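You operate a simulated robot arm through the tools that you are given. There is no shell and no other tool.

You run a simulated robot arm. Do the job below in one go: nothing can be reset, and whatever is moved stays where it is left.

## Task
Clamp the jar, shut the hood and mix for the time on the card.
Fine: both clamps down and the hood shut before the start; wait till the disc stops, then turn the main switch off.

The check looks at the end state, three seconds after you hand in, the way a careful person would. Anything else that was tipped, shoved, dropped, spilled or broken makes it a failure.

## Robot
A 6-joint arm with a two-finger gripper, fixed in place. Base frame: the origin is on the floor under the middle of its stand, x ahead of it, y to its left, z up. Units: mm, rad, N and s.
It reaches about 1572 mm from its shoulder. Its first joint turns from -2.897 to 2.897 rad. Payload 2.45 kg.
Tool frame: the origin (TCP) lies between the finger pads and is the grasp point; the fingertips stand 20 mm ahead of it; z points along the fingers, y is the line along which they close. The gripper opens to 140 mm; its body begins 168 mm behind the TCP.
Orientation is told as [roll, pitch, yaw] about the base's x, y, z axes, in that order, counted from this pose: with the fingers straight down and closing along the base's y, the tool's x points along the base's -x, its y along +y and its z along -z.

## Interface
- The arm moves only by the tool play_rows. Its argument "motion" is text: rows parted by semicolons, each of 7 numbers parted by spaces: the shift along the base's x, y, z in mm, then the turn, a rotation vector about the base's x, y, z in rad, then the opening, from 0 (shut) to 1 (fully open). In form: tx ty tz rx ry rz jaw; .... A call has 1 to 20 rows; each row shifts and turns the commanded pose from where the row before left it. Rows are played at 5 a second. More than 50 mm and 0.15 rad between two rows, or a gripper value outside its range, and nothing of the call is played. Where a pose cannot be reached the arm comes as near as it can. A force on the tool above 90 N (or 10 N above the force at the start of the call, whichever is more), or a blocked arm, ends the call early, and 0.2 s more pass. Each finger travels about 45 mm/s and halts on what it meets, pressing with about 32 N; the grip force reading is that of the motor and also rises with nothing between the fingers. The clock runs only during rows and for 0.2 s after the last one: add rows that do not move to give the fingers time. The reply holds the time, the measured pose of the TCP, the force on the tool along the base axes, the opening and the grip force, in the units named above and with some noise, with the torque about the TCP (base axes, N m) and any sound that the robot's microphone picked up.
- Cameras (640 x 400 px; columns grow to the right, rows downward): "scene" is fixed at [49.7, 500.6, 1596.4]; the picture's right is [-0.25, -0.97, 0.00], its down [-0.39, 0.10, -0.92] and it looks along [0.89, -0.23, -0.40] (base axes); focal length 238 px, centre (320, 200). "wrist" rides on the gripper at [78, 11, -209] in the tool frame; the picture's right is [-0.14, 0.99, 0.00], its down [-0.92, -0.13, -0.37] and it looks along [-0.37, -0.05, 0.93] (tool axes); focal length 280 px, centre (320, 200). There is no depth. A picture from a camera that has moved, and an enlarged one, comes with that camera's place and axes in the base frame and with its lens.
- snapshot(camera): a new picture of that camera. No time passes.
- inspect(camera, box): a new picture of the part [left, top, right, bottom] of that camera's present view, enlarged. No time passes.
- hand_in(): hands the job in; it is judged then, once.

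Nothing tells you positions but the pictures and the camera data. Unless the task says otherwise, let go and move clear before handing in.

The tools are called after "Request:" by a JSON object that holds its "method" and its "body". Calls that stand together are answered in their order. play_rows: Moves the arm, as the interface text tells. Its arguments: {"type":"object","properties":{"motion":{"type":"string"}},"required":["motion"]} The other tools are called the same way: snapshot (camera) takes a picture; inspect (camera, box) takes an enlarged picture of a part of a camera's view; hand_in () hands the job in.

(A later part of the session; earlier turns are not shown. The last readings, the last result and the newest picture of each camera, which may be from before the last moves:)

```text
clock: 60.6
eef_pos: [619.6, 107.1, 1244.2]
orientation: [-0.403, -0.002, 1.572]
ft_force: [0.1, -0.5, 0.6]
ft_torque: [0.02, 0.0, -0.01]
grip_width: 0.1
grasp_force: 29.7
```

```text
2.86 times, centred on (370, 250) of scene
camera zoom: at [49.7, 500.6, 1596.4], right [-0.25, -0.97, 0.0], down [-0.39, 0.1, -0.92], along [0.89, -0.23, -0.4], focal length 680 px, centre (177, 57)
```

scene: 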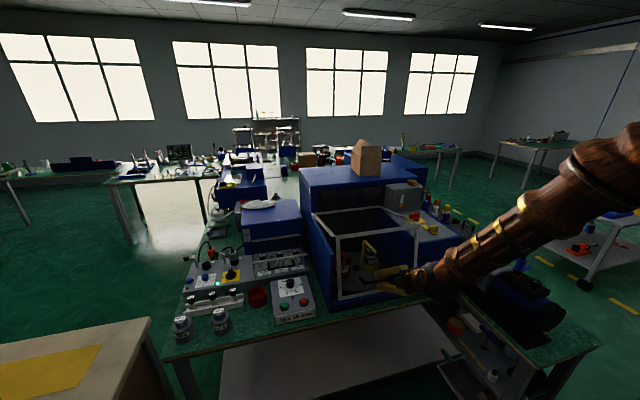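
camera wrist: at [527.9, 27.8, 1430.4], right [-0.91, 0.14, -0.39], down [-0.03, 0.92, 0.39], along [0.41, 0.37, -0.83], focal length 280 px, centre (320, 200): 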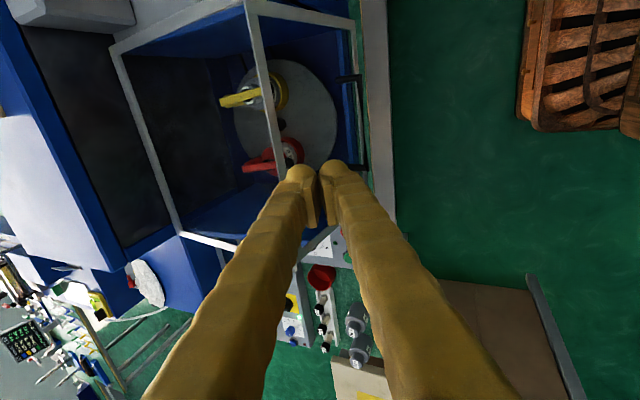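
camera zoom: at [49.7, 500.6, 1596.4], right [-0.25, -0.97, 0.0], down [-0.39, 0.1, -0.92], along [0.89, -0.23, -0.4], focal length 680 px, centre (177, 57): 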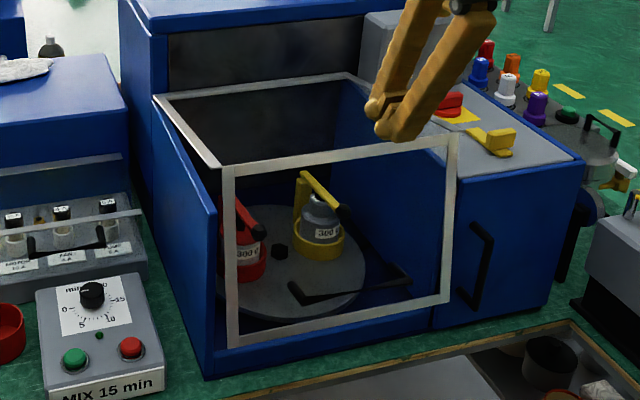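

The hood's front top bar is near (732, 97, 1127), about 9° above level. I'll move the closed fingertips above the middle of it.

Request:
{"method": "play_rows", "body": {"motion": "38 -3.5 -22 0 0 0 0; 38 -3.5 -22 0 0 0 0; 38 -3 -22 0 0 0 0; 0 0 0 0 0 0 0"}}

Request:
{"method": "snapshot", "body": {"camera": "wrist"}}

Request:
{"method": "inspect", "body": {"camera": "scene", "box": [290, 180, 450, 320]}}

```text
clock: 61.6
eef_pos: [734.0, 96.6, 1176.6]
orientation: [-0.403, 0.002, 1.572]
ft_force: [0.8, 0.0, -1.0]
ft_torque: [-0.04, -0.02, -0.05]
grip_width: 0.0
grasp_force: 29.4
```

```text
taken
camera wrist: at [641.2, 18.9, 1363.4], right [-0.91, 0.14, -0.39], down [-0.03, 0.92, 0.39], along [0.41, 0.36, -0.83], focal length 280 px, centre (320, 200)
```

wrist: 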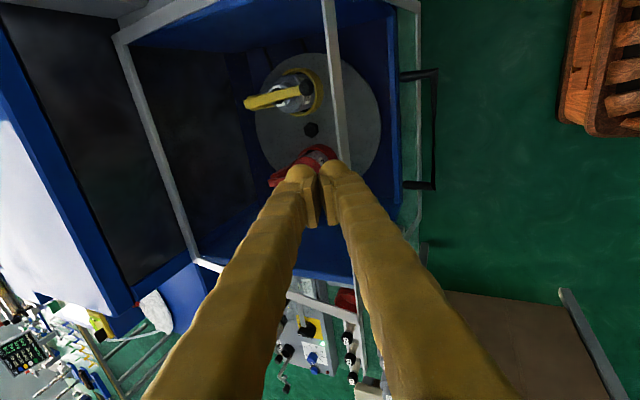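

```text
2.86 times, centred on (370, 250) of scene
camera zoom: at [49.7, 500.6, 1596.4], right [-0.25, -0.97, 0.0], down [-0.39, 0.1, -0.92], along [0.89, -0.23, -0.4], focal length 680 px, centre (177, 57)
```

zoom: 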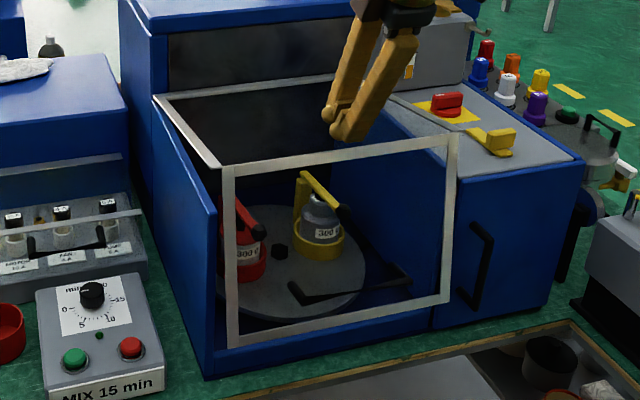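

Request:
{"method": "play_rows", "body": {"motion": "-5 0 -8 0 0 0 0; 0 0 -8 0 0 0 0; 0 0 -6 0 0 0 0; -0.5 0 -5 0 0 0 0; -0.5 0 -5 0 0 0 0; -0.5 0 -5 0 0 0 0; 0 0 0 0 0 0 0"}}

Request:
{"method": "inspect", "body": {"camera": "scene", "box": [290, 180, 450, 320]}}

Request:
{"method": "snapshot", "body": {"camera": "wrist"}}

```text
clock: 63.2
eef_pos: [727.5, 97.2, 1139.5]
orientation: [-0.402, 0.001, 1.573]
ft_force: [-0.1, 1.2, 0.5]
ft_torque: [-0.02, 0.0, -0.01]
grip_width: 0.0
grasp_force: 29.2
```

```text
2.86 times, centred on (370, 250) of scene
camera zoom: at [49.7, 500.6, 1596.4], right [-0.25, -0.97, 0.0], down [-0.39, 0.1, -0.92], along [0.89, -0.23, -0.4], focal length 680 px, centre (177, 57)
```

zoom: 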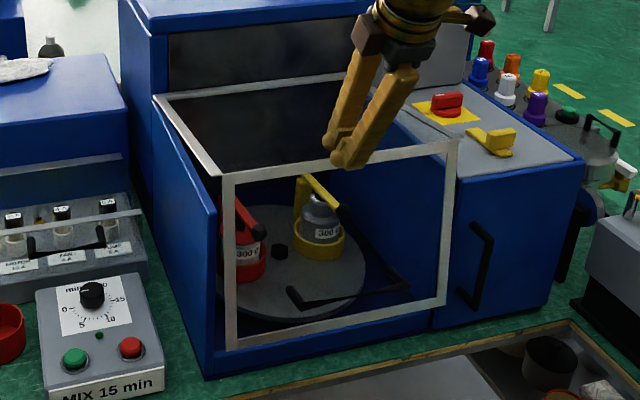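

```text
taken
camera wrist: at [634.6, 17.6, 1327.0], right [-0.91, 0.14, -0.39], down [-0.03, 0.92, 0.39], along [0.41, 0.36, -0.83], focal length 280 px, centre (320, 200)
```

wrist: 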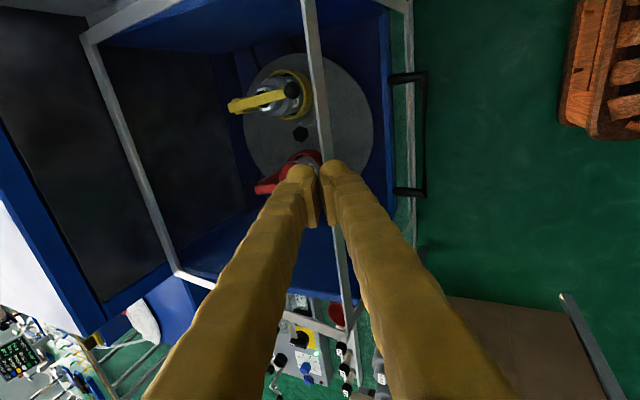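

The hood is moving down under the fingertips with negligible force. I'll continue pressing.

Request:
{"method": "play_rows", "body": {"motion": "-0.5 0 -5 0 0 0 0; -0.5 0 -5 0 0 0 0; -0.4 0 -5 0 0 0 0; -0.4 0 -5 0 0 0 0; -0.3 0 -5 0 0 0 0; -0.3 0 -5 0 0 0 0; 0 0 0 0 0 0 0"}}

Request:
{"method": "inspect", "body": {"camera": "scene", "box": [290, 180, 450, 320]}}

Request:
{"method": "snapshot", "body": {"camera": "wrist"}}

```text
clock: 64.8
eef_pos: [725.0, 96.3, 1110.2]
orientation: [-0.401, -0.001, 1.572]
ft_force: [-0.8, 0.2, -0.1]
ft_torque: [0.0, 0.02, -0.05]
grip_width: 0.2
grasp_force: 28.9
```

```text
2.86 times, centred on (370, 250) of scene
camera zoom: at [49.7, 500.6, 1596.4], right [-0.25, -0.97, 0.0], down [-0.39, 0.1, -0.92], along [0.89, -0.23, -0.4], focal length 680 px, centre (177, 57)
```

zoom: 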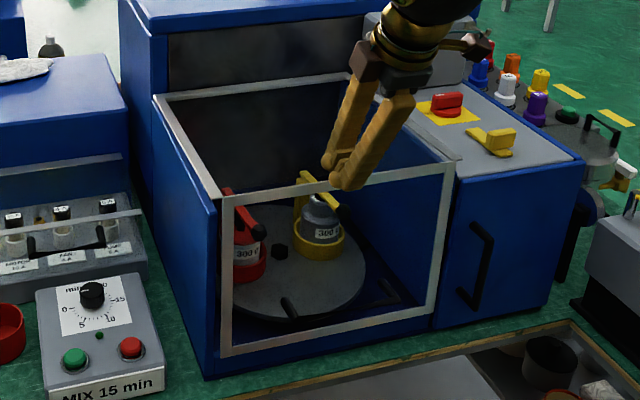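

```text
taken
camera wrist: at [632.4, 17.7, 1296.9], right [-0.91, 0.14, -0.39], down [-0.03, 0.92, 0.39], along [0.41, 0.36, -0.84], focal length 280 px, centre (320, 200)
```

wrist: 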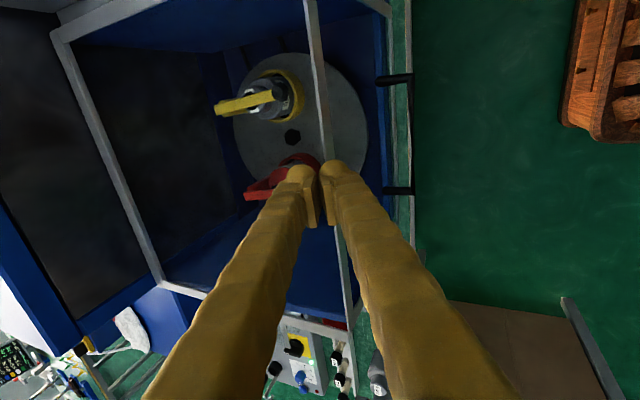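

Request:
{"method": "play_rows", "body": {"motion": "0 0 -4 0 0 0 0; 0 0 -4 0 0 0 0; 0 0 -4 0 0 0 0; 0 0 -4 0 0 0 0; 0 0 0 0 0 0 0"}}

Request:
{"method": "inspect", "body": {"camera": "scene", "box": [290, 180, 450, 320]}}

```text
clock: 66.0
eef_pos: [724.6, 97.3, 1093.7]
orientation: [-0.405, 0.0, 1.571]
ft_force: [-0.2, -0.8, 0.1]
ft_torque: [0.0, 0.02, 0.02]
grip_width: 0.0
grasp_force: 29.4
```

```text
2.86 times, centred on (370, 250) of scene
camera zoom: at [49.7, 500.6, 1596.4], right [-0.25, -0.97, 0.0], down [-0.39, 0.1, -0.92], along [0.89, -0.23, -0.4], focal length 680 px, centre (177, 57)
```

zoom: 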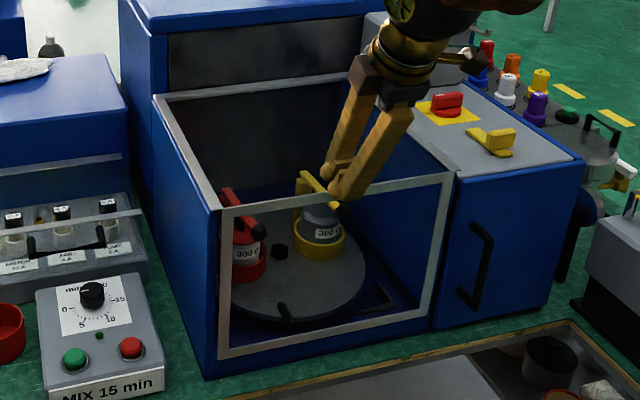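

Request:
{"method": "play_rows", "body": {"motion": "0 0 -4 0 0 0 0; 0 0 -3 0 0 0 0; 0 0 -3 0 0 0 0; 0 0 -3 0 0 0 0; 0 0 0 0 0 0 0"}}

Request:
{"method": "inspect", "body": {"camera": "scene", "box": [290, 180, 450, 320]}}

```text
clock: 66.7
eef_pos: [725.0, 96.2, 1092.7]
orientation: [-0.411, 0.0, 1.57]
ft_force: [-24.0, -4.7, 26.2]
ft_torque: [-0.08, 0.54, 0.04]
grip_width: 0.0
grasp_force: 29.7
stopped in row 3: the force on the tool passed its limit at 99 N (the readings are from after the stop); the commanded pose is now the measured one
```

```text
2.86 times, centred on (370, 250) of scene
camera zoom: at [49.7, 500.6, 1596.4], right [-0.25, -0.97, 0.0], down [-0.39, 0.1, -0.92], along [0.89, -0.23, -0.4], focal length 680 px, centre (177, 57)
```

zoom: 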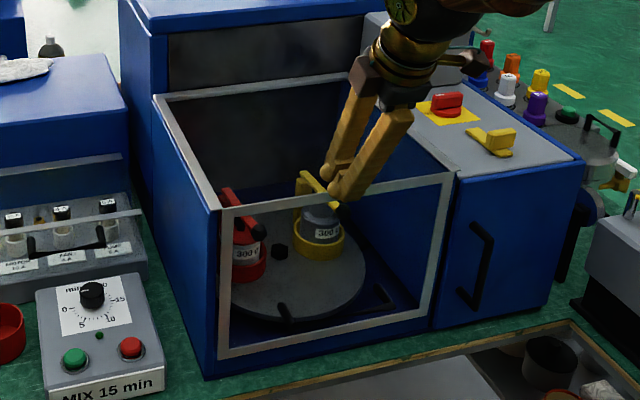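

The press hit a hard stop with the hood frame lying along the side wall, so the hood is shut. I'll back off upward and check it.

Request:
{"method": "play_rows", "body": {"motion": "0 0 15 0 0 0 0; 0 0 40 0 0 0 0; 0 0 45 0 0 0 0; 0 0 45 0 0 0 0; -20 0 45 0 0 0 0; -20 0 40 0 0 0 0; 0 0 0 0 0 0 0"}}

Request:
{"method": "inspect", "body": {"camera": "scene", "box": [290, 180, 450, 320]}}

Request:
{"method": "snapshot", "body": {"camera": "wrist"}}

```text
clock: 68.3
eef_pos: [685.8, 97.6, 1322.1]
orientation: [-0.41, -0.001, 1.569]
ft_force: [0.8, 0.3, 0.8]
ft_torque: [0.02, 0.01, 0.0]
grip_width: 0.0
grasp_force: 29.2
```

```text
2.86 times, centred on (370, 250) of scene
camera zoom: at [49.7, 500.6, 1596.4], right [-0.25, -0.97, 0.0], down [-0.39, 0.1, -0.92], along [0.89, -0.23, -0.4], focal length 680 px, centre (177, 57)
```

zoom: 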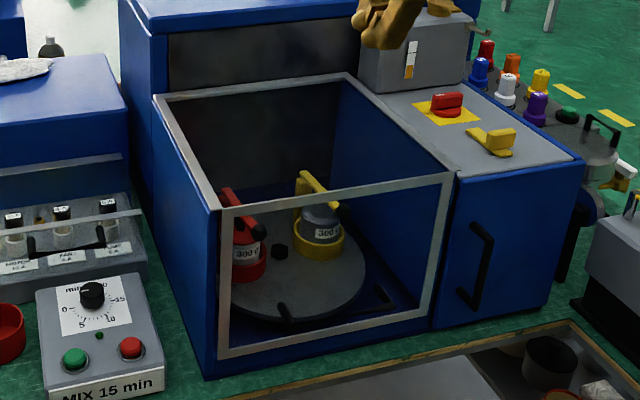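

```text
taken
camera wrist: at [591.9, 17.7, 1508.7], right [-0.91, 0.14, -0.4], down [-0.03, 0.92, 0.39], along [0.42, 0.37, -0.83], focal length 280 px, centre (320, 200)
```

wrist: 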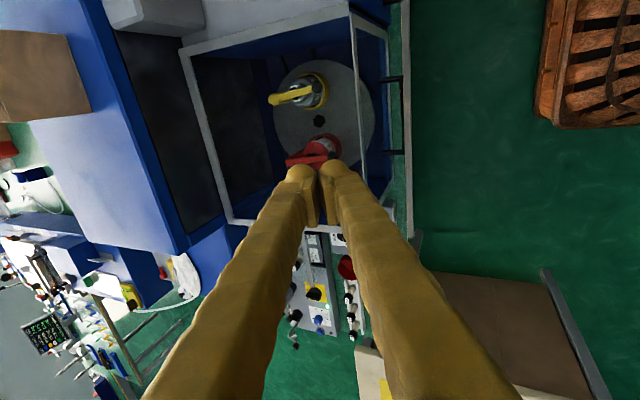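

The hood is shut. Next is the main switch near (899, -172, 1080): I'll bring the tool upright above it with fingers across x and look closely.

Request:
{"method": "play_rows", "body": {"motion": "28 -38.5 0 0 0.137 0 0; 28 -38.5 0 0 0.137 0 0; 28 -38.5 0 0 0.136 0 0.1; 28 -38.5 0 0 0 0 0.2; 28 -38.5 0 0 0 0 0.3; 28 -38.5 0 0 0 0 0.3; 28 -38.5 0 0 0 0 0.3; 0 0 0 0 0 0 0.3; 0 0 0 0 0 0 0.3"}}

Request:
{"method": "snapshot", "body": {"camera": "wrist"}}

Request:
{"method": "snapshot", "body": {"camera": "scene"}}

```text
clock: 70.3
eef_pos: [882.2, -174.1, 1321.6]
orientation: [-0.001, 0.0, 1.571]
ft_force: [0.0, 0.0, -0.6]
ft_torque: [0.01, -0.01, -0.01]
grip_width: 42.2
grasp_force: 0.1
```

```text
taken
camera wrist: at [871.2, -252.9, 1528.7], right [-0.99, 0.14, 0.0], down [0.13, 0.92, 0.37], along [0.05, 0.37, -0.93], focal length 280 px, centre (320, 200)
```

wrist: 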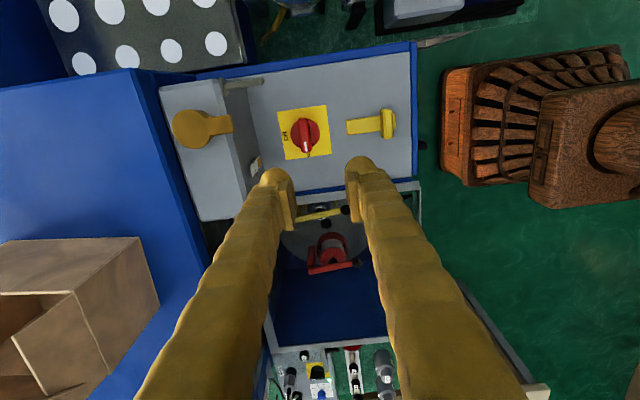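

```text
taken
```

scene: 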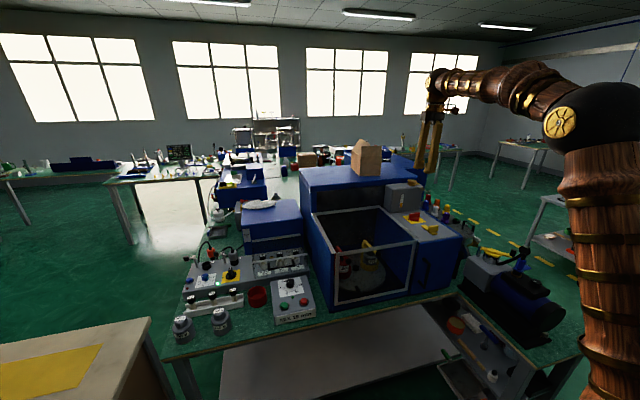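

Request:
{"method": "inspect", "body": {"camera": "wrist", "box": [270, 90, 350, 180]}}

Request:
{"method": "inspect", "body": {"camera": "scene", "box": [385, 195, 445, 240]}}

Request:
{"method": "inspect", "body": {"camera": "wrist", "box": [250, 180, 400, 300]}}

```text
4.44 times, centred on (310, 135) of wrist
camera zoom: at [871.2, -252.9, 1528.7], right [-0.99, 0.14, 0.0], down [0.13, 0.92, 0.37], along [0.05, 0.37, -0.93], focal length 1246 px, centre (364, 489)
```

zoom: 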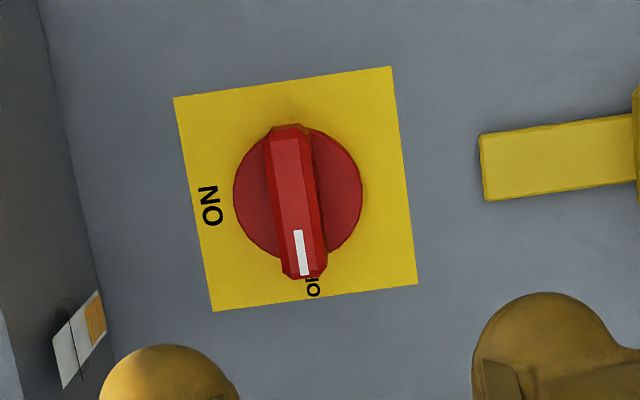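

```text
8.89 times, centred on (415, 218) of scene
camera zoom: at [49.7, 500.6, 1596.4], right [-0.25, -0.97, 0.0], down [-0.39, 0.1, -0.92], along [0.89, -0.23, -0.4], focal length 2115 px, centre (-524, 44)
```

zoom: 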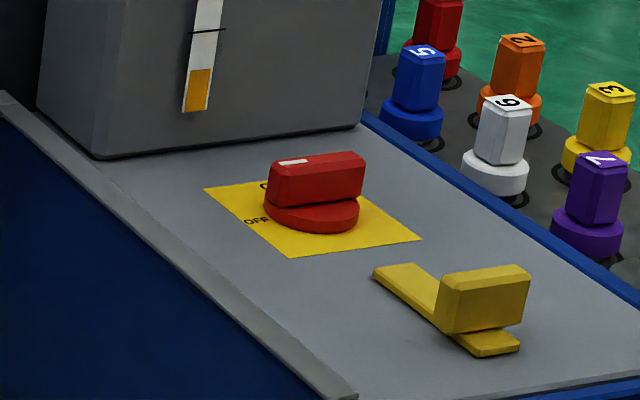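

```text
3.33 times, centred on (325, 240) of wrist
camera zoom: at [871.2, -252.9, 1528.7], right [-0.99, 0.14, 0.0], down [0.13, 0.92, 0.37], along [0.05, 0.37, -0.93], focal length 935 px, centre (303, 67)
```

zoom: 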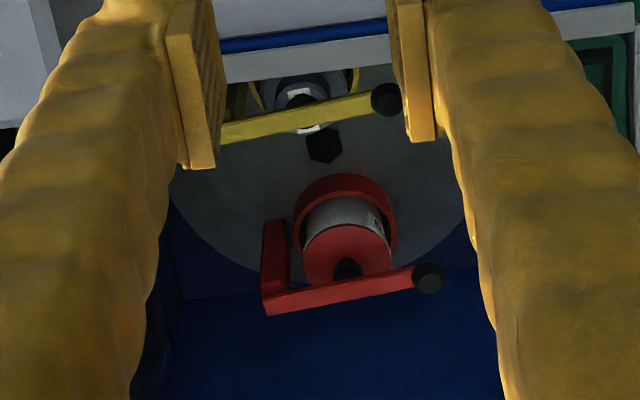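

The mark points to OFF, and ON lies on the +x side, so it needs a -90° turn about z. The knob's axis is near (905, -186) with its grip about z 1064–1086. I'll come down above it with a narrowed jaw.

Request:
{"method": "play_rows", "body": {"motion": "11 -6 -20 0 0 0 0.25; 11.8 -6 -30 0 0 0 0.24; 0 0 -40 0 0 0 0.24; 0 0 -40 0 0 0 0.24; 0 0 -30 0 0 0 0.24; 0 0 0 0 0 0 0.24"}}

Request:
{"method": "snapshot", "body": {"camera": "wrist"}}

Request:
{"method": "inspect", "body": {"camera": "scene", "box": [375, 150, 455, 240]}}

```text
clock: 71.7
eef_pos: [903.6, -185.3, 1160.8]
orientation: [0.0, 0.0, 1.57]
ft_force: [0.7, 0.2, -0.4]
ft_torque: [-0.02, 0.0, 0.01]
grip_width: 33.7
grasp_force: 0.0
```

```text
taken
camera wrist: at [892.8, -264.5, 1368.6], right [-0.99, 0.14, 0.0], down [0.13, 0.92, 0.37], along [0.05, 0.37, -0.93], focal length 280 px, centre (320, 200)
```

wrist: 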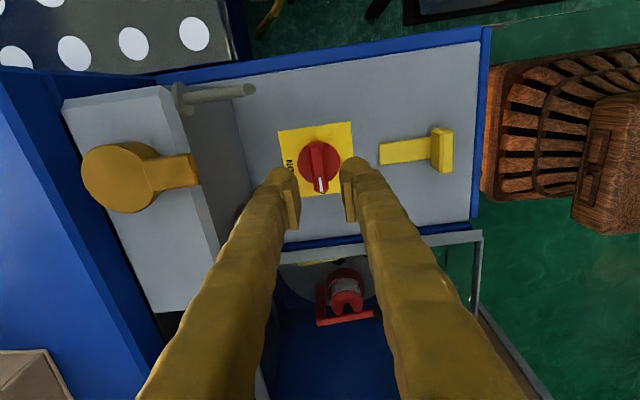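

```text
4.44 times, centred on (415, 195) of scene
camera zoom: at [49.7, 500.6, 1596.4], right [-0.25, -0.97, 0.0], down [-0.39, 0.1, -0.92], along [0.89, -0.23, -0.4], focal length 1058 px, centre (-102, 222)
```

zoom: 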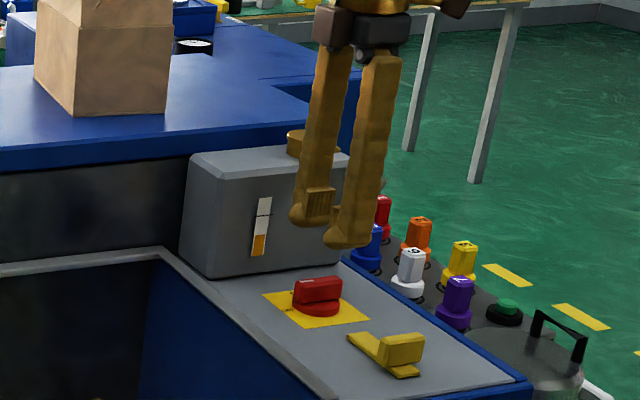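

Request:
{"method": "inspect", "body": {"camera": "wrist", "box": [260, 110, 380, 210]}}

```text
4.00 times, centred on (320, 160) of wrist
camera zoom: at [892.8, -264.5, 1368.6], right [-0.99, 0.14, 0.0], down [0.13, 0.92, 0.37], along [0.05, 0.37, -0.93], focal length 1122 px, centre (320, 360)
```

zoom: 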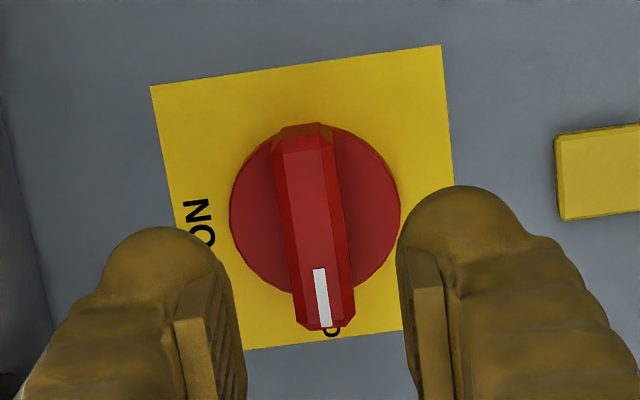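

The knob axis checks out at (905, -186) and the fingers are centred on it. I'll descend carefully to straddle the bar.

Request:
{"method": "play_rows", "body": {"motion": "1 -0.7 -25 0 0 0 0.24; 0.4 0 -20 0 0 0 0.24; 0 0 -12 0 0 0 0.24; 0 0 -8 0 0 0 0.24; 0 0 -5 0 0 0 0.24; 0 0 -3 0 0 0 0.24; 0 0 0 0 0 0 0.24"}}

Request:
{"method": "inspect", "body": {"camera": "scene", "box": [385, 190, 445, 240]}}

Request:
{"method": "snapshot", "body": {"camera": "wrist"}}

```text
clock: 73.3
eef_pos: [905.1, -185.8, 1087.6]
orientation: [0.0, 0.0, 1.571]
ft_force: [0.9, -1.3, 0.2]
ft_torque: [-0.05, -0.01, -0.02]
grip_width: 33.6
grasp_force: 0.2
```

```text
8.00 times, centred on (415, 215) of scene
camera zoom: at [49.7, 500.6, 1596.4], right [-0.25, -0.97, 0.0], down [-0.39, 0.1, -0.92], along [0.89, -0.23, -0.4], focal length 1904 px, centre (-440, 80)
```

zoom: 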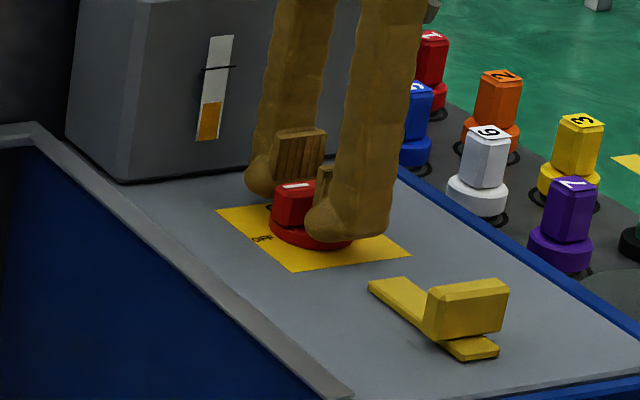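

```text
taken
camera wrist: at [894.7, -265.1, 1296.3], right [-0.99, 0.14, 0.0], down [0.13, 0.92, 0.37], along [0.05, 0.37, -0.93], focal length 280 px, centre (320, 200)
```

wrist: 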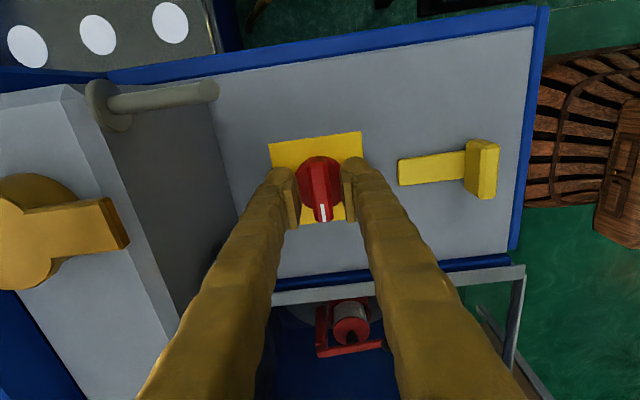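

The fingers straddle the red bar without contact. I'll close on it.

Request:
{"method": "play_rows", "body": {"motion": "0 0 0 0 0 0 0.15; 0 0 0 0 0 0 0.08; 0 0 0 0 0 0 0.08; 0 0 0 0 0 0 0.08"}}

```text
clock: 74.3
eef_pos: [905.5, -185.9, 1087.6]
orientation: [-0.001, -0.001, 1.572]
ft_force: [-7.9, 0.9, -1.3]
ft_torque: [0.03, 0.08, -0.01]
grip_width: 16.8
grasp_force: 4.3
```

Request:
{"method": "play_rows", "body": {"motion": "0 0 0 0 0 0 0; 0 0 0 0 0 0 0; 0 0 0 0 0 0 0"}}

```text
clock: 75.1
eef_pos: [906.2, -186.1, 1088.4]
orientation: [0.001, 0.0, 1.572]
ft_force: [-20.8, 0.7, -1.9]
ft_torque: [-0.01, 0.21, -0.02]
grip_width: 14.9
grasp_force: 40.9
```

It's gripped with a slight sideways load; I'll shift 1 mm in -x to relieve it, then turn the switch by -90° in steps.

Request:
{"method": "play_rows", "body": {"motion": "-1.2 0 0 0 0 0 0; 0 0 0 0 0 0 0; 0 0 0 0 0 -0.1 0; 0 0 0 0 0 -0.14 0; 0 0 0 0 0 -0.14 0; 0 0 0 0 0 0 0"}}

Request:
{"method": "snapshot", "body": {"camera": "wrist"}}

```text
clock: 76.5
eef_pos: [904.5, -186.7, 1087.3]
orientation: [-0.002, -0.001, 1.19]
ft_force: [23.5, -9.9, -8.2]
ft_torque: [-0.13, -0.23, 0.06]
grip_width: 14.8
grasp_force: 40.9
```

```text
taken
camera wrist: at [865.8, -255.4, 1296.3], right [-0.87, 0.5, 0.0], down [0.46, 0.81, 0.37], along [0.18, 0.32, -0.93], focal length 280 px, centre (320, 200)
```

wrist: 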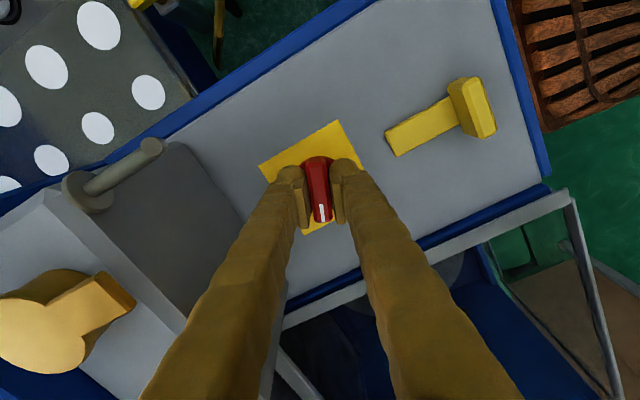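

The knob turns with the gripper. I'll finish the turn.

Request:
{"method": "play_rows", "body": {"motion": "0.6 0.2 0 0 0 -0.14 0; 0 0 0 0 0 -0.145 0; 0 0 0 0 0 -0.145 0; 0 0 0 0 0 -0.145 0; 0 0 0 0 0 -0.145 0; 0 0 0 0 0 -0.145 0; 0 0 0 0 0 -0.145 0; 0 0 0 0 0 -0.145 0; 0 0 0 0 0 -0.035 0; 0 0 0 0 0 0 0; 0 0 0 0 0 0 0"}}

Request:
{"method": "snapshot", "body": {"camera": "wrist"}}

Request:
{"method": "inspect", "body": {"camera": "scene", "box": [250, 245, 325, 330]}}

```text
clock: 78.9
eef_pos: [905.4, -186.7, 1089.9]
orientation: [-0.001, 0.0, 0.0]
ft_force: [17.6, -55.6, -0.5]
ft_torque: [-0.55, -0.15, 0.06]
grip_width: 15.2
grasp_force: 41.1
```

```text
taken
camera wrist: at [826.8, -176.5, 1296.6], right [0.14, 0.99, 0.0], down [0.92, -0.13, 0.37], along [0.36, -0.05, -0.93], focal length 280 px, centre (320, 200)
```

wrist: 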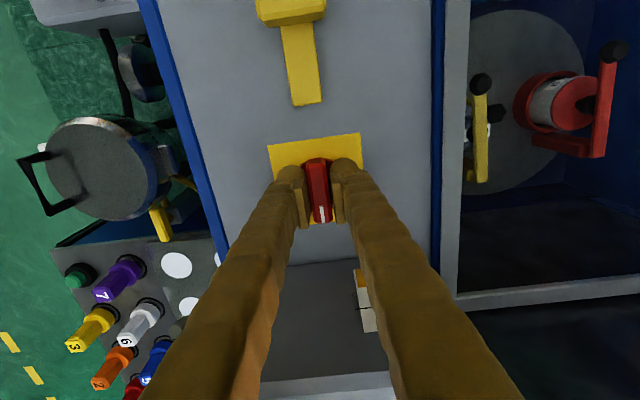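

```text
4.71 times, centred on (288, 288) of scene
camera zoom: at [49.7, 500.6, 1596.4], right [-0.25, -0.97, 0.0], down [-0.39, 0.1, -0.92], along [0.89, -0.23, -0.4], focal length 1120 px, centre (473, -212)
```

zoom: 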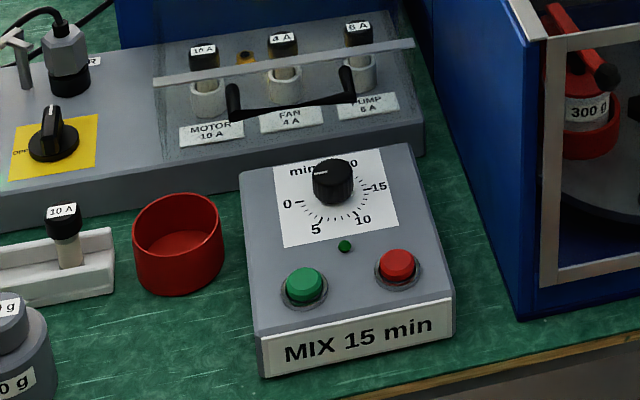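

The switch now points toward ON (+x side). I'll relieve the side load, open and rise, then check it.

Request:
{"method": "play_rows", "body": {"motion": "0 -1.5 0 0 0 0 0; 0 0 0 0 0 0 0.12; 0 0 0 0 0 0 0.24; 0 0 0 0 0 0 0.24; 0 0 20 0 0 0 0.24; 0 0 40 0 0 0 0.24; 0 0 45 0 0 0 0.3; 0 0 45 0 0 0 0.4; 0 0 0 0 0 0 0.5"}}

Request:
{"method": "snapshot", "body": {"camera": "wrist"}}

Request:
{"method": "inspect", "body": {"camera": "wrist", "box": [270, 120, 370, 220]}}

Request:
{"method": "inspect", "body": {"camera": "scene", "box": [385, 190, 445, 240]}}

```text
clock: 80.9
eef_pos: [904.8, -185.7, 1238.7]
orientation: [0.0, 0.001, 0.0]
ft_force: [-0.2, 0.5, -0.6]
ft_torque: [0.01, 0.01, 0.02]
grip_width: 69.8
grasp_force: 0.0
```

```text
taken
camera wrist: at [826.6, -176.2, 1446.6], right [0.14, 0.99, 0.0], down [0.92, -0.13, 0.37], along [0.37, -0.05, -0.93], focal length 280 px, centre (320, 200)
```

wrist: 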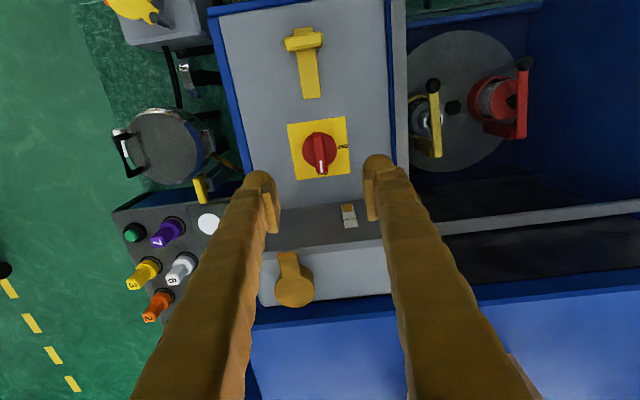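

```text
4.00 times, centred on (320, 170) of wrist
camera zoom: at [826.6, -176.2, 1446.6], right [0.14, 0.99, 0.0], down [0.92, -0.13, 0.37], along [0.37, -0.05, -0.93], focal length 1122 px, centre (320, 320)
```

zoom: 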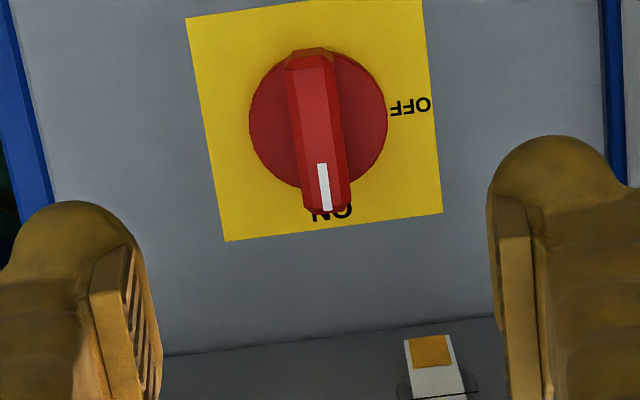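

```text
8.00 times, centred on (415, 215) of scene
camera zoom: at [49.7, 500.6, 1596.4], right [-0.25, -0.97, 0.0], down [-0.39, 0.1, -0.92], along [0.89, -0.23, -0.4], focal length 1904 px, centre (-440, 80)
```

zoom: 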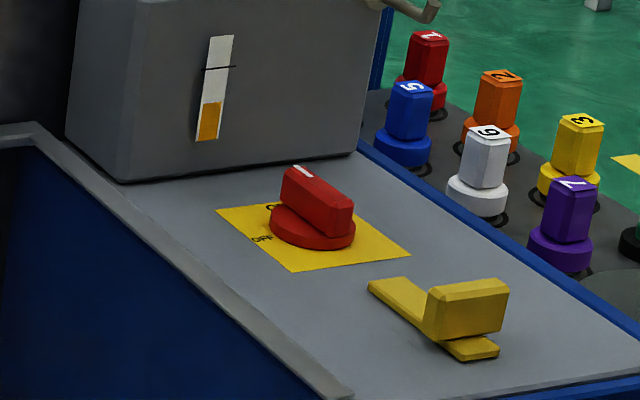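

The switch mark now points to ON. Next is the timer dial near (880, 423, 830); I'll travel over there while turning the tool to yaw -90° so I can turn the knob +180° in one go.

Request:
{"method": "play_rows", "body": {"motion": "-5.8 47 -5 0 0 -0.12 0.5; -5.8 47 -5 0 0 -0.12 0.5; -5.8 47 -5 0 0 -0.12 0.5; -5.8 47 -5 0 0 -0.12 0.5; -5.8 47 -5 0 0 -0.12 0.5; -5.8 47 -5 0 0 -0.12 0.5; -5.8 47 -5 0 0 -0.12 0.5; -5.8 47 -5 0 0 -0.12 0.5; -5.8 47 -5 0 0 -0.12 0.5; -5.8 47 -5 0 0 -0.12 0.5; -5.8 47 -10 0 0 -0.12 0.5; -5.8 47 -10 0 0 -0.12 0.5; -5.8 45 -10 0 0 -0.13 0.5; 0 0 0 0 0 0 0.5"}}

Request:
{"method": "snapshot", "body": {"camera": "wrist"}}

Request:
{"method": "snapshot", "body": {"camera": "scene"}}

```text
clock: 83.9
eef_pos: [829.4, 422.1, 1157.5]
orientation: [0.0, 0.0, -1.573]
ft_force: [0.1, -0.5, 0.1]
ft_torque: [0.0, 0.0, 0.0]
grip_width: 69.8
grasp_force: 0.0
```

```text
taken
camera wrist: at [840.8, 500.2, 1365.5], right [0.99, -0.14, 0.0], down [-0.13, -0.92, 0.37], along [-0.05, -0.37, -0.93], focal length 280 px, centre (320, 200)
```

wrist: 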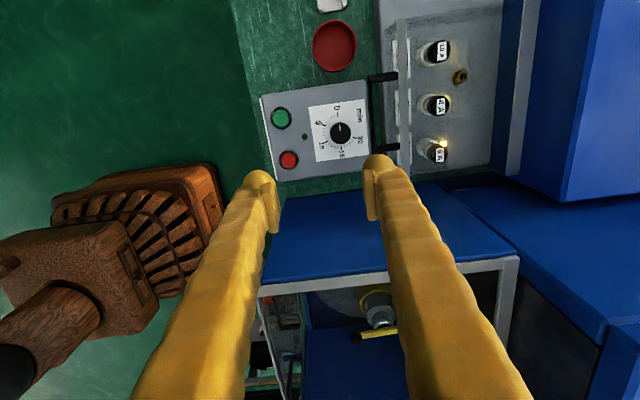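

```text
taken
```

scene: 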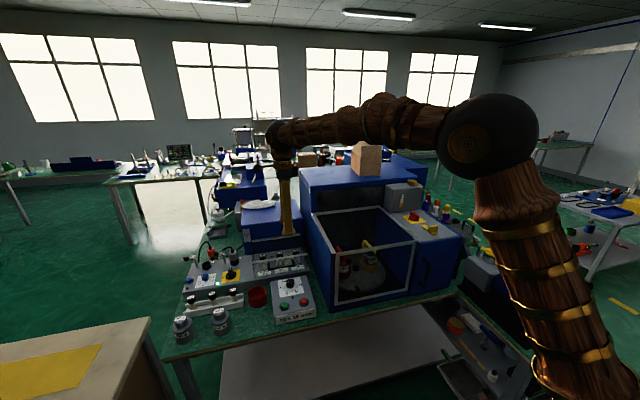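

Request:
{"method": "inspect", "body": {"camera": "wrist", "box": [255, 70, 385, 190]}}

Request:
{"method": "inspect", "body": {"camera": "wrist", "box": [305, 95, 375, 165]}}

Request:
{"method": "inspect", "body": {"camera": "scene", "box": [270, 270, 320, 325]}}

```text
3.33 times, centred on (320, 130) of wrist
camera zoom: at [840.8, 500.2, 1365.5], right [0.99, -0.14, 0.0], down [-0.13, -0.92, 0.37], along [-0.05, -0.37, -0.93], focal length 935 px, centre (320, 433)
```

zoom: 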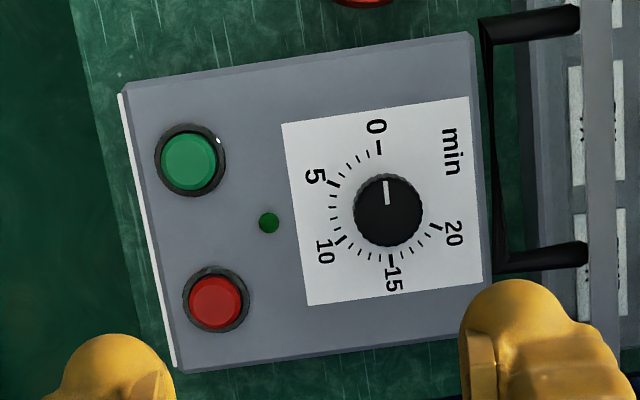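

```text
5.71 times, centred on (340, 130) of wrist
camera zoom: at [840.8, 500.2, 1365.5], right [0.99, -0.14, 0.0], down [-0.13, -0.92, 0.37], along [-0.05, -0.37, -0.93], focal length 1602 px, centre (206, 600)
```

zoom: 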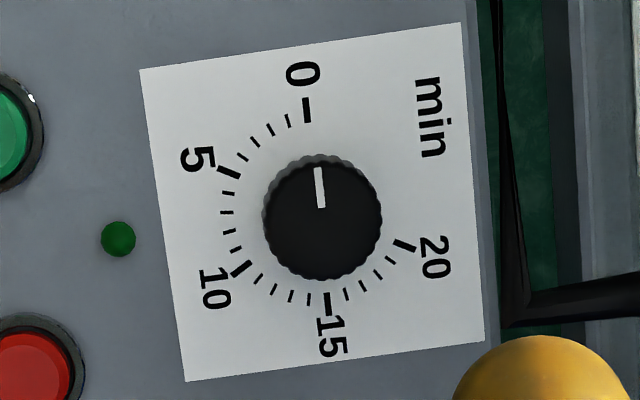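

```text
7.27 times, centred on (295, 298) of scene
camera zoom: at [49.7, 500.6, 1596.4], right [-0.25, -0.97, 0.0], down [-0.39, 0.1, -0.92], along [0.89, -0.23, -0.4], focal length 1731 px, centre (502, -509)
```

zoom: 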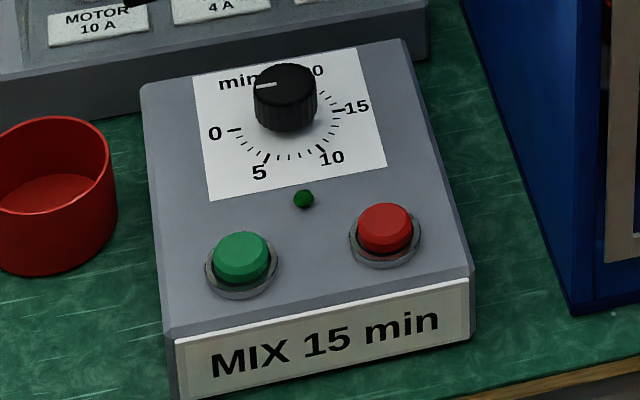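

The dial knob is centred at about (866, 418), top near z 856, on a flat panel at z ≈ 824; green button top near (763, 459, 835). A black handle stands just behind the box (x ≈ 919), so I'll turn the dial in three 60° bites between yaw -30° and +30°.

Request:
{"method": "play_rows", "body": {"motion": "5.3 -0.55 -29.6 0 0 0.15 0.45; 5.3 -0.55 -29.6 0 0 0.15 0.4; 5.3 -0.55 -29.6 0 0 0.15 0.4; 5.3 -0.55 -29.6 0 0 0.15 0.4; 5.3 -0.55 -29.6 0 0 0.15 0.4; 5.3 -0.55 -29.6 0 0 0.15 0.4; 5.3 -0.5 -29.6 0 0 0.149 0.4; 0 0 0 0 0 0 0.4"}}

Request:
{"method": "snapshot", "body": {"camera": "wrist"}}

Request:
{"method": "inspect", "body": {"camera": "scene", "box": [245, 230, 325, 330]}}

```text
clock: 85.7
eef_pos: [866.6, 417.2, 950.9]
orientation: [0.001, -0.001, -0.52]
ft_force: [0.7, 0.5, -0.4]
ft_torque: [0.0, 0.01, 0.01]
grip_width: 55.9
grasp_force: 0.1
```

```text
taken
camera wrist: at [804.2, 464.9, 1159.3], right [0.61, 0.79, 0.0], down [0.74, -0.57, 0.37], along [0.29, -0.23, -0.93], focal length 280 px, centre (320, 200)
```

wrist: 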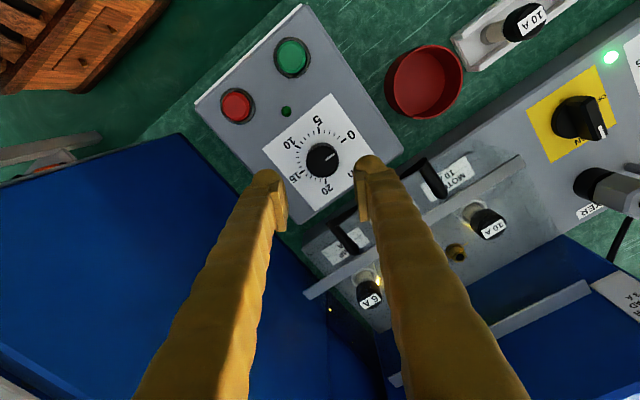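

```text
4.00 times, centred on (285, 280) of scene
camera zoom: at [49.7, 500.6, 1596.4], right [-0.25, -0.97, 0.0], down [-0.39, 0.1, -0.92], along [0.89, -0.23, -0.4], focal length 952 px, centre (460, -120)
```

zoom: 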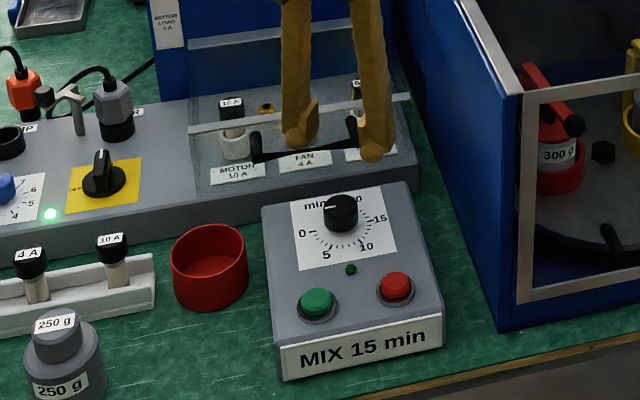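

Request:
{"method": "inspect", "body": {"camera": "wrist", "box": [260, 90, 400, 220]}}

```text
3.08 times, centred on (330, 155) of wrist
camera zoom: at [804.2, 464.9, 1159.3], right [0.61, 0.79, 0.0], down [0.74, -0.57, 0.37], along [0.29, -0.23, -0.93], focal length 863 px, centre (289, 338)
```

zoom: 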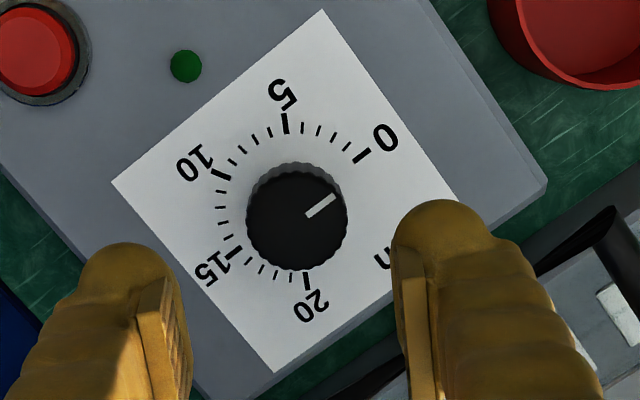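

The knob is centred near (866.7, 419.5), and its mark sits a few degrees before 0. I'll shift 2 mm in y and descend around it.

Request:
{"method": "play_rows", "body": {"motion": "0 2.2 -25 0 0 0 0.36; 0 0 -25 0 0 0 0.36; 0 0 -20 0 0 0 0.36; 0 0 -15 0 0 0 0.36; 0 0 -8 0 0 0 0.36; 0 0 -5 0 0 0 0.36; 0 0 0 0 0 0 0.36"}}

Request:
{"method": "snapshot", "body": {"camera": "wrist"}}

Request:
{"method": "inspect", "body": {"camera": "scene", "box": [255, 240, 325, 325]}}

```text
clock: 87.3
eef_pos: [867.0, 419.7, 853.8]
orientation: [0.0, 0.001, -0.524]
ft_force: [0.2, -1.2, 0.0]
ft_torque: [0.01, -0.02, -0.01]
grip_width: 50.6
grasp_force: 0.0
```

```text
taken
camera wrist: at [804.6, 467.8, 1061.6], right [0.61, 0.79, 0.0], down [0.73, -0.57, 0.37], along [0.29, -0.23, -0.93], focal length 280 px, centre (320, 200)
```

wrist: 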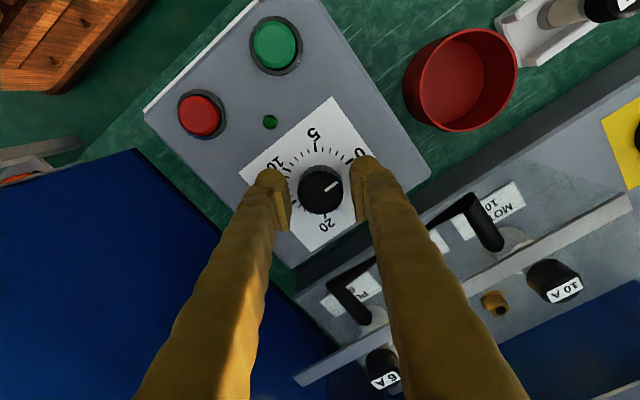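

```text
4.71 times, centred on (290, 282) of scene
camera zoom: at [49.7, 500.6, 1596.4], right [-0.25, -0.97, 0.0], down [-0.39, 0.1, -0.92], along [0.89, -0.23, -0.4], focal length 1120 px, centre (461, -188)
```

zoom: 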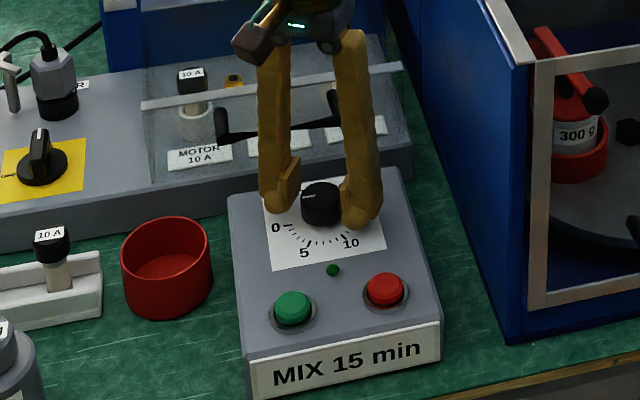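

The fingers straddle the knob. I'll close on it.

Request:
{"method": "play_rows", "body": {"motion": "0 0 0 0 0 0 0.28; 0 0 0 0 0 0 0.15; 0 0 0 0 0 0 0.15; 0 0 0 0 0 0 0.15"}}

```text
clock: 88.3
eef_pos: [867.0, 421.7, 854.5]
orientation: [0.001, 0.0, -0.521]
ft_force: [3.9, 5.3, -2.0]
ft_torque: [0.05, -0.01, 0.0]
grip_width: 36.7
grasp_force: 44.5
```

Gripped at 36.7 mm with little side load. I'll turn the first 60°.

Request:
{"method": "play_rows", "body": {"motion": "0.2 0.3 0 0 0 0.131 0.15; 0 0 0 0 0 0.131 0.15; 0 0 0 0 0 0.131 0.15; 0 0 0 0 0 0.131 0.15; 0 0 0 0 0 0.131 0.15; 0 0 0 0 0 0.131 0.15; 0 0 0 0 0 0.131 0.15; 0 0 0 0 0 0.131 0.15; 0 0 0 0 0 0 0.15"}}

Request:
{"method": "snapshot", "body": {"camera": "wrist"}}

```text
clock: 90.3
eef_pos: [865.8, 421.0, 853.4]
orientation: [0.0, -0.003, 0.528]
ft_force: [1.3, 11.1, 6.1]
ft_torque: [0.1, 0.08, 0.01]
grip_width: 36.5
grasp_force: 44.7
```

```text
taken
camera wrist: at [793.9, 389.8, 1061.6], right [-0.38, 0.92, 0.0], down [0.86, 0.35, 0.37], along [0.34, 0.14, -0.93], focal length 280 px, centre (320, 200)
```

wrist: 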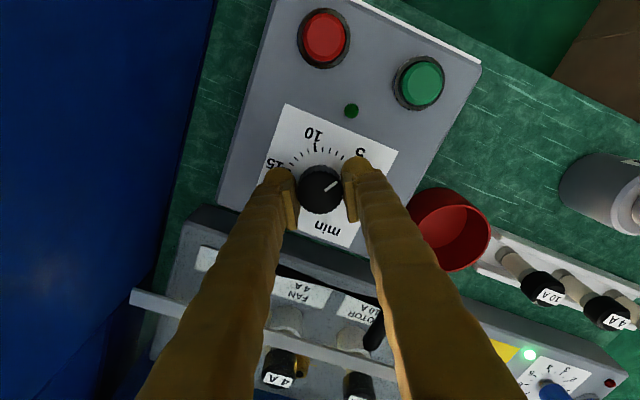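

The mark moved to about 5. I'll open, rotate back, re-grip and turn the second 60°.

Request:
{"method": "play_rows", "body": {"motion": "0 0 0 0 0 0 0.25; 0 0 0 0 0 0 0.36; 0 0 0 0 0 0 0.36; 0 0 0 0 0 -0.15 0.36; 0 0 0 0 0 -0.15 0.36; 0 0 0 0 0 -0.15 0.36; 0 0 0 0 0 -0.15 0.36; 0 0 0 0 0 -0.15 0.36; 0 0 0 0 0 -0.15 0.36; 0 0 0 0 0 -0.148 0.36; 0 0 0 0 0 0 0.36; 0 0 0 0 0 0 0.25; 0 0 0 0 0 0 0.15; 0 0 0 0 0 0 0.15; 0 0 0 0 0 0 0.15"}}

Request:
{"method": "snapshot", "body": {"camera": "wrist"}}

```text
clock: 93.5
eef_pos: [866.6, 420.6, 854.0]
orientation: [0.0, 0.0, -0.523]
ft_force: [-0.3, -0.7, -0.8]
ft_torque: [-0.02, 0.04, 0.01]
grip_width: 36.3
grasp_force: 45.2
```

```text
taken
camera wrist: at [804.6, 468.1, 1061.4], right [0.61, 0.79, 0.0], down [0.73, -0.57, 0.37], along [0.29, -0.23, -0.93], focal length 280 px, centre (320, 200)
```

wrist: 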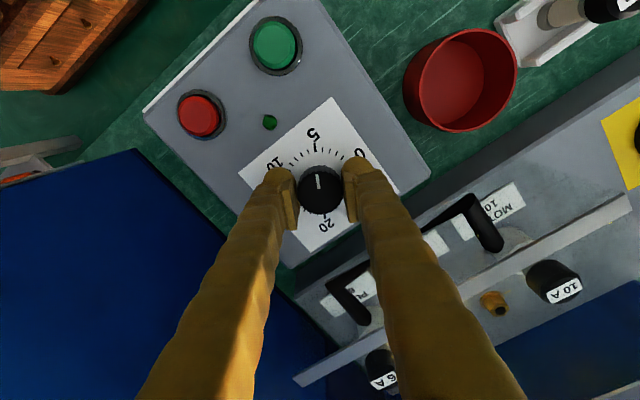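

The knob stayed at about 5. I'll turn the second 60°, then return and re-grip for the third.

Request:
{"method": "play_rows", "body": {"motion": "0 0 0 0 0 0.131 0.15; 0 0 0 0 0 0.131 0.15; 0 0 0 0 0 0.131 0.15; 0 0 0 0 0 0.131 0.15; 0 0 0 0 0 0.131 0.15; 0 0 0 0 0 0.131 0.15; 0 0 0 0 0 0.131 0.15; 0 0 0 0 0 0.131 0.15; 0 0 0 0 0 0 0.15; 0 0 0 0 0 0 0.25; 0 0 0 0 0 0 0.36; 0 0 0 0 0 0 0.36"}}

Request:
{"method": "play_rows", "body": {"motion": "0 0 0 0 0 -0.15 0.36; 0 0 0 0 0 -0.15 0.36; 0 0 0 0 0 -0.15 0.36; 0 0 0 0 0 -0.15 0.36; 0 0 0 0 0 -0.15 0.36; 0 0 0 0 0 -0.15 0.36; 0 0 0 0 0 -0.148 0.36; 0 0 0 0 0 0 0.36"}}

Request:
{"method": "inspect", "body": {"camera": "wrist", "box": [230, 80, 410, 260]}}

```text
clock: 96.1
eef_pos: [866.5, 420.5, 854.1]
orientation: [-0.001, 0.0, 0.527]
ft_force: [0.0, 0.1, 0.2]
ft_torque: [0.02, -0.02, 0.0]
grip_width: 50.3
grasp_force: 0.1
```

```text
clock: 97.9
eef_pos: [866.8, 420.0, 854.1]
orientation: [-0.001, -0.002, -0.521]
ft_force: [0.2, -0.9, 0.7]
ft_torque: [-0.01, 0.0, -0.02]
grip_width: 50.3
grasp_force: 0.1
```

```text
2.22 times, centred on (320, 170) of wrist
camera zoom: at [804.8, 468.2, 1061.8], right [0.61, 0.79, 0.0], down [0.73, -0.57, 0.37], along [0.29, -0.23, -0.93], focal length 623 px, centre (320, 267)
```

zoom: 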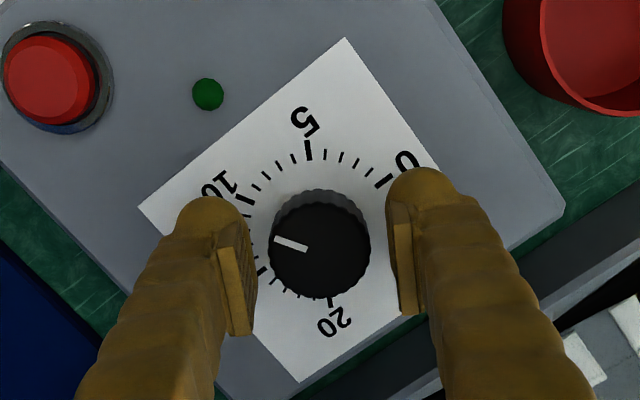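

The mark is at about 10 now. I'll grip and turn the third bite of 60°, then open and look.

Request:
{"method": "play_rows", "body": {"motion": "0 0 0 0 0 0 0.25; 0 0 0 0 0 0 0.15; 0 0 0 0 0 0 0.15; 0 0 0 0 0 0 0.15; 0 0 0 0 0 0.131 0.15; 0 0 0 0 0 0.131 0.15; 0 0 0 0 0 0.131 0.15; 0 0 0 0 0 0.131 0.15; 0 0 0 0 0 0.131 0.15; 0 0 0 0 0 0.131 0.15; 0 0 0 0 0 0.131 0.15; 0 0 0 0 0 0.131 0.15; 0 0 0 0 0 0 0.15"}}

Request:
{"method": "play_rows", "body": {"motion": "0 0 0 0 0 0 0.25; 0 0 0 0 0 0 0.36; 0 0 0 0 0 0 0.36; 0 0 20 0 0 0 0.36; 0 0 40 0 0 0 0.4; 0 0 40 0 0 0 0.5; 0 0 45 0 0 -0.13 0.6; 0 0 45 0 0 -0.13 0.7; 0 0 0 0 0 -0.13 0.8; 0 0 0 0 0 -0.13 0.9; 0 0 0 0 0 0 0.9"}}

Request:
{"method": "snapshot", "body": {"camera": "wrist"}}

```text
clock: 100.7
eef_pos: [867.2, 421.0, 853.7]
orientation: [0.0, -0.002, 0.533]
ft_force: [-3.5, 0.2, 9.9]
ft_torque: [-0.01, 0.03, 0.0]
grip_width: 36.9
grasp_force: 45.0
```

```text
clock: 103.1
eef_pos: [867.7, 420.1, 1043.6]
orientation: [0.001, 0.0, 0.008]
ft_force: [0.9, 1.3, -0.2]
ft_torque: [-0.03, -0.01, 0.0]
grip_width: 126.3
grasp_force: 0.0
```

```text
taken
camera wrist: at [788.8, 429.6, 1252.2], right [0.13, 0.99, 0.0], down [0.92, -0.12, 0.37], along [0.37, -0.05, -0.93], focal length 280 px, centre (320, 200)
```

wrist: 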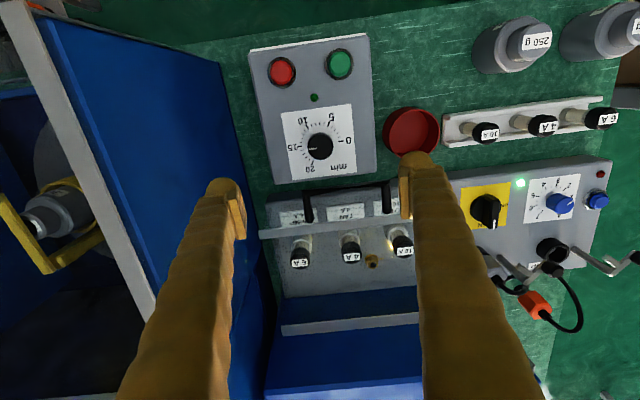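

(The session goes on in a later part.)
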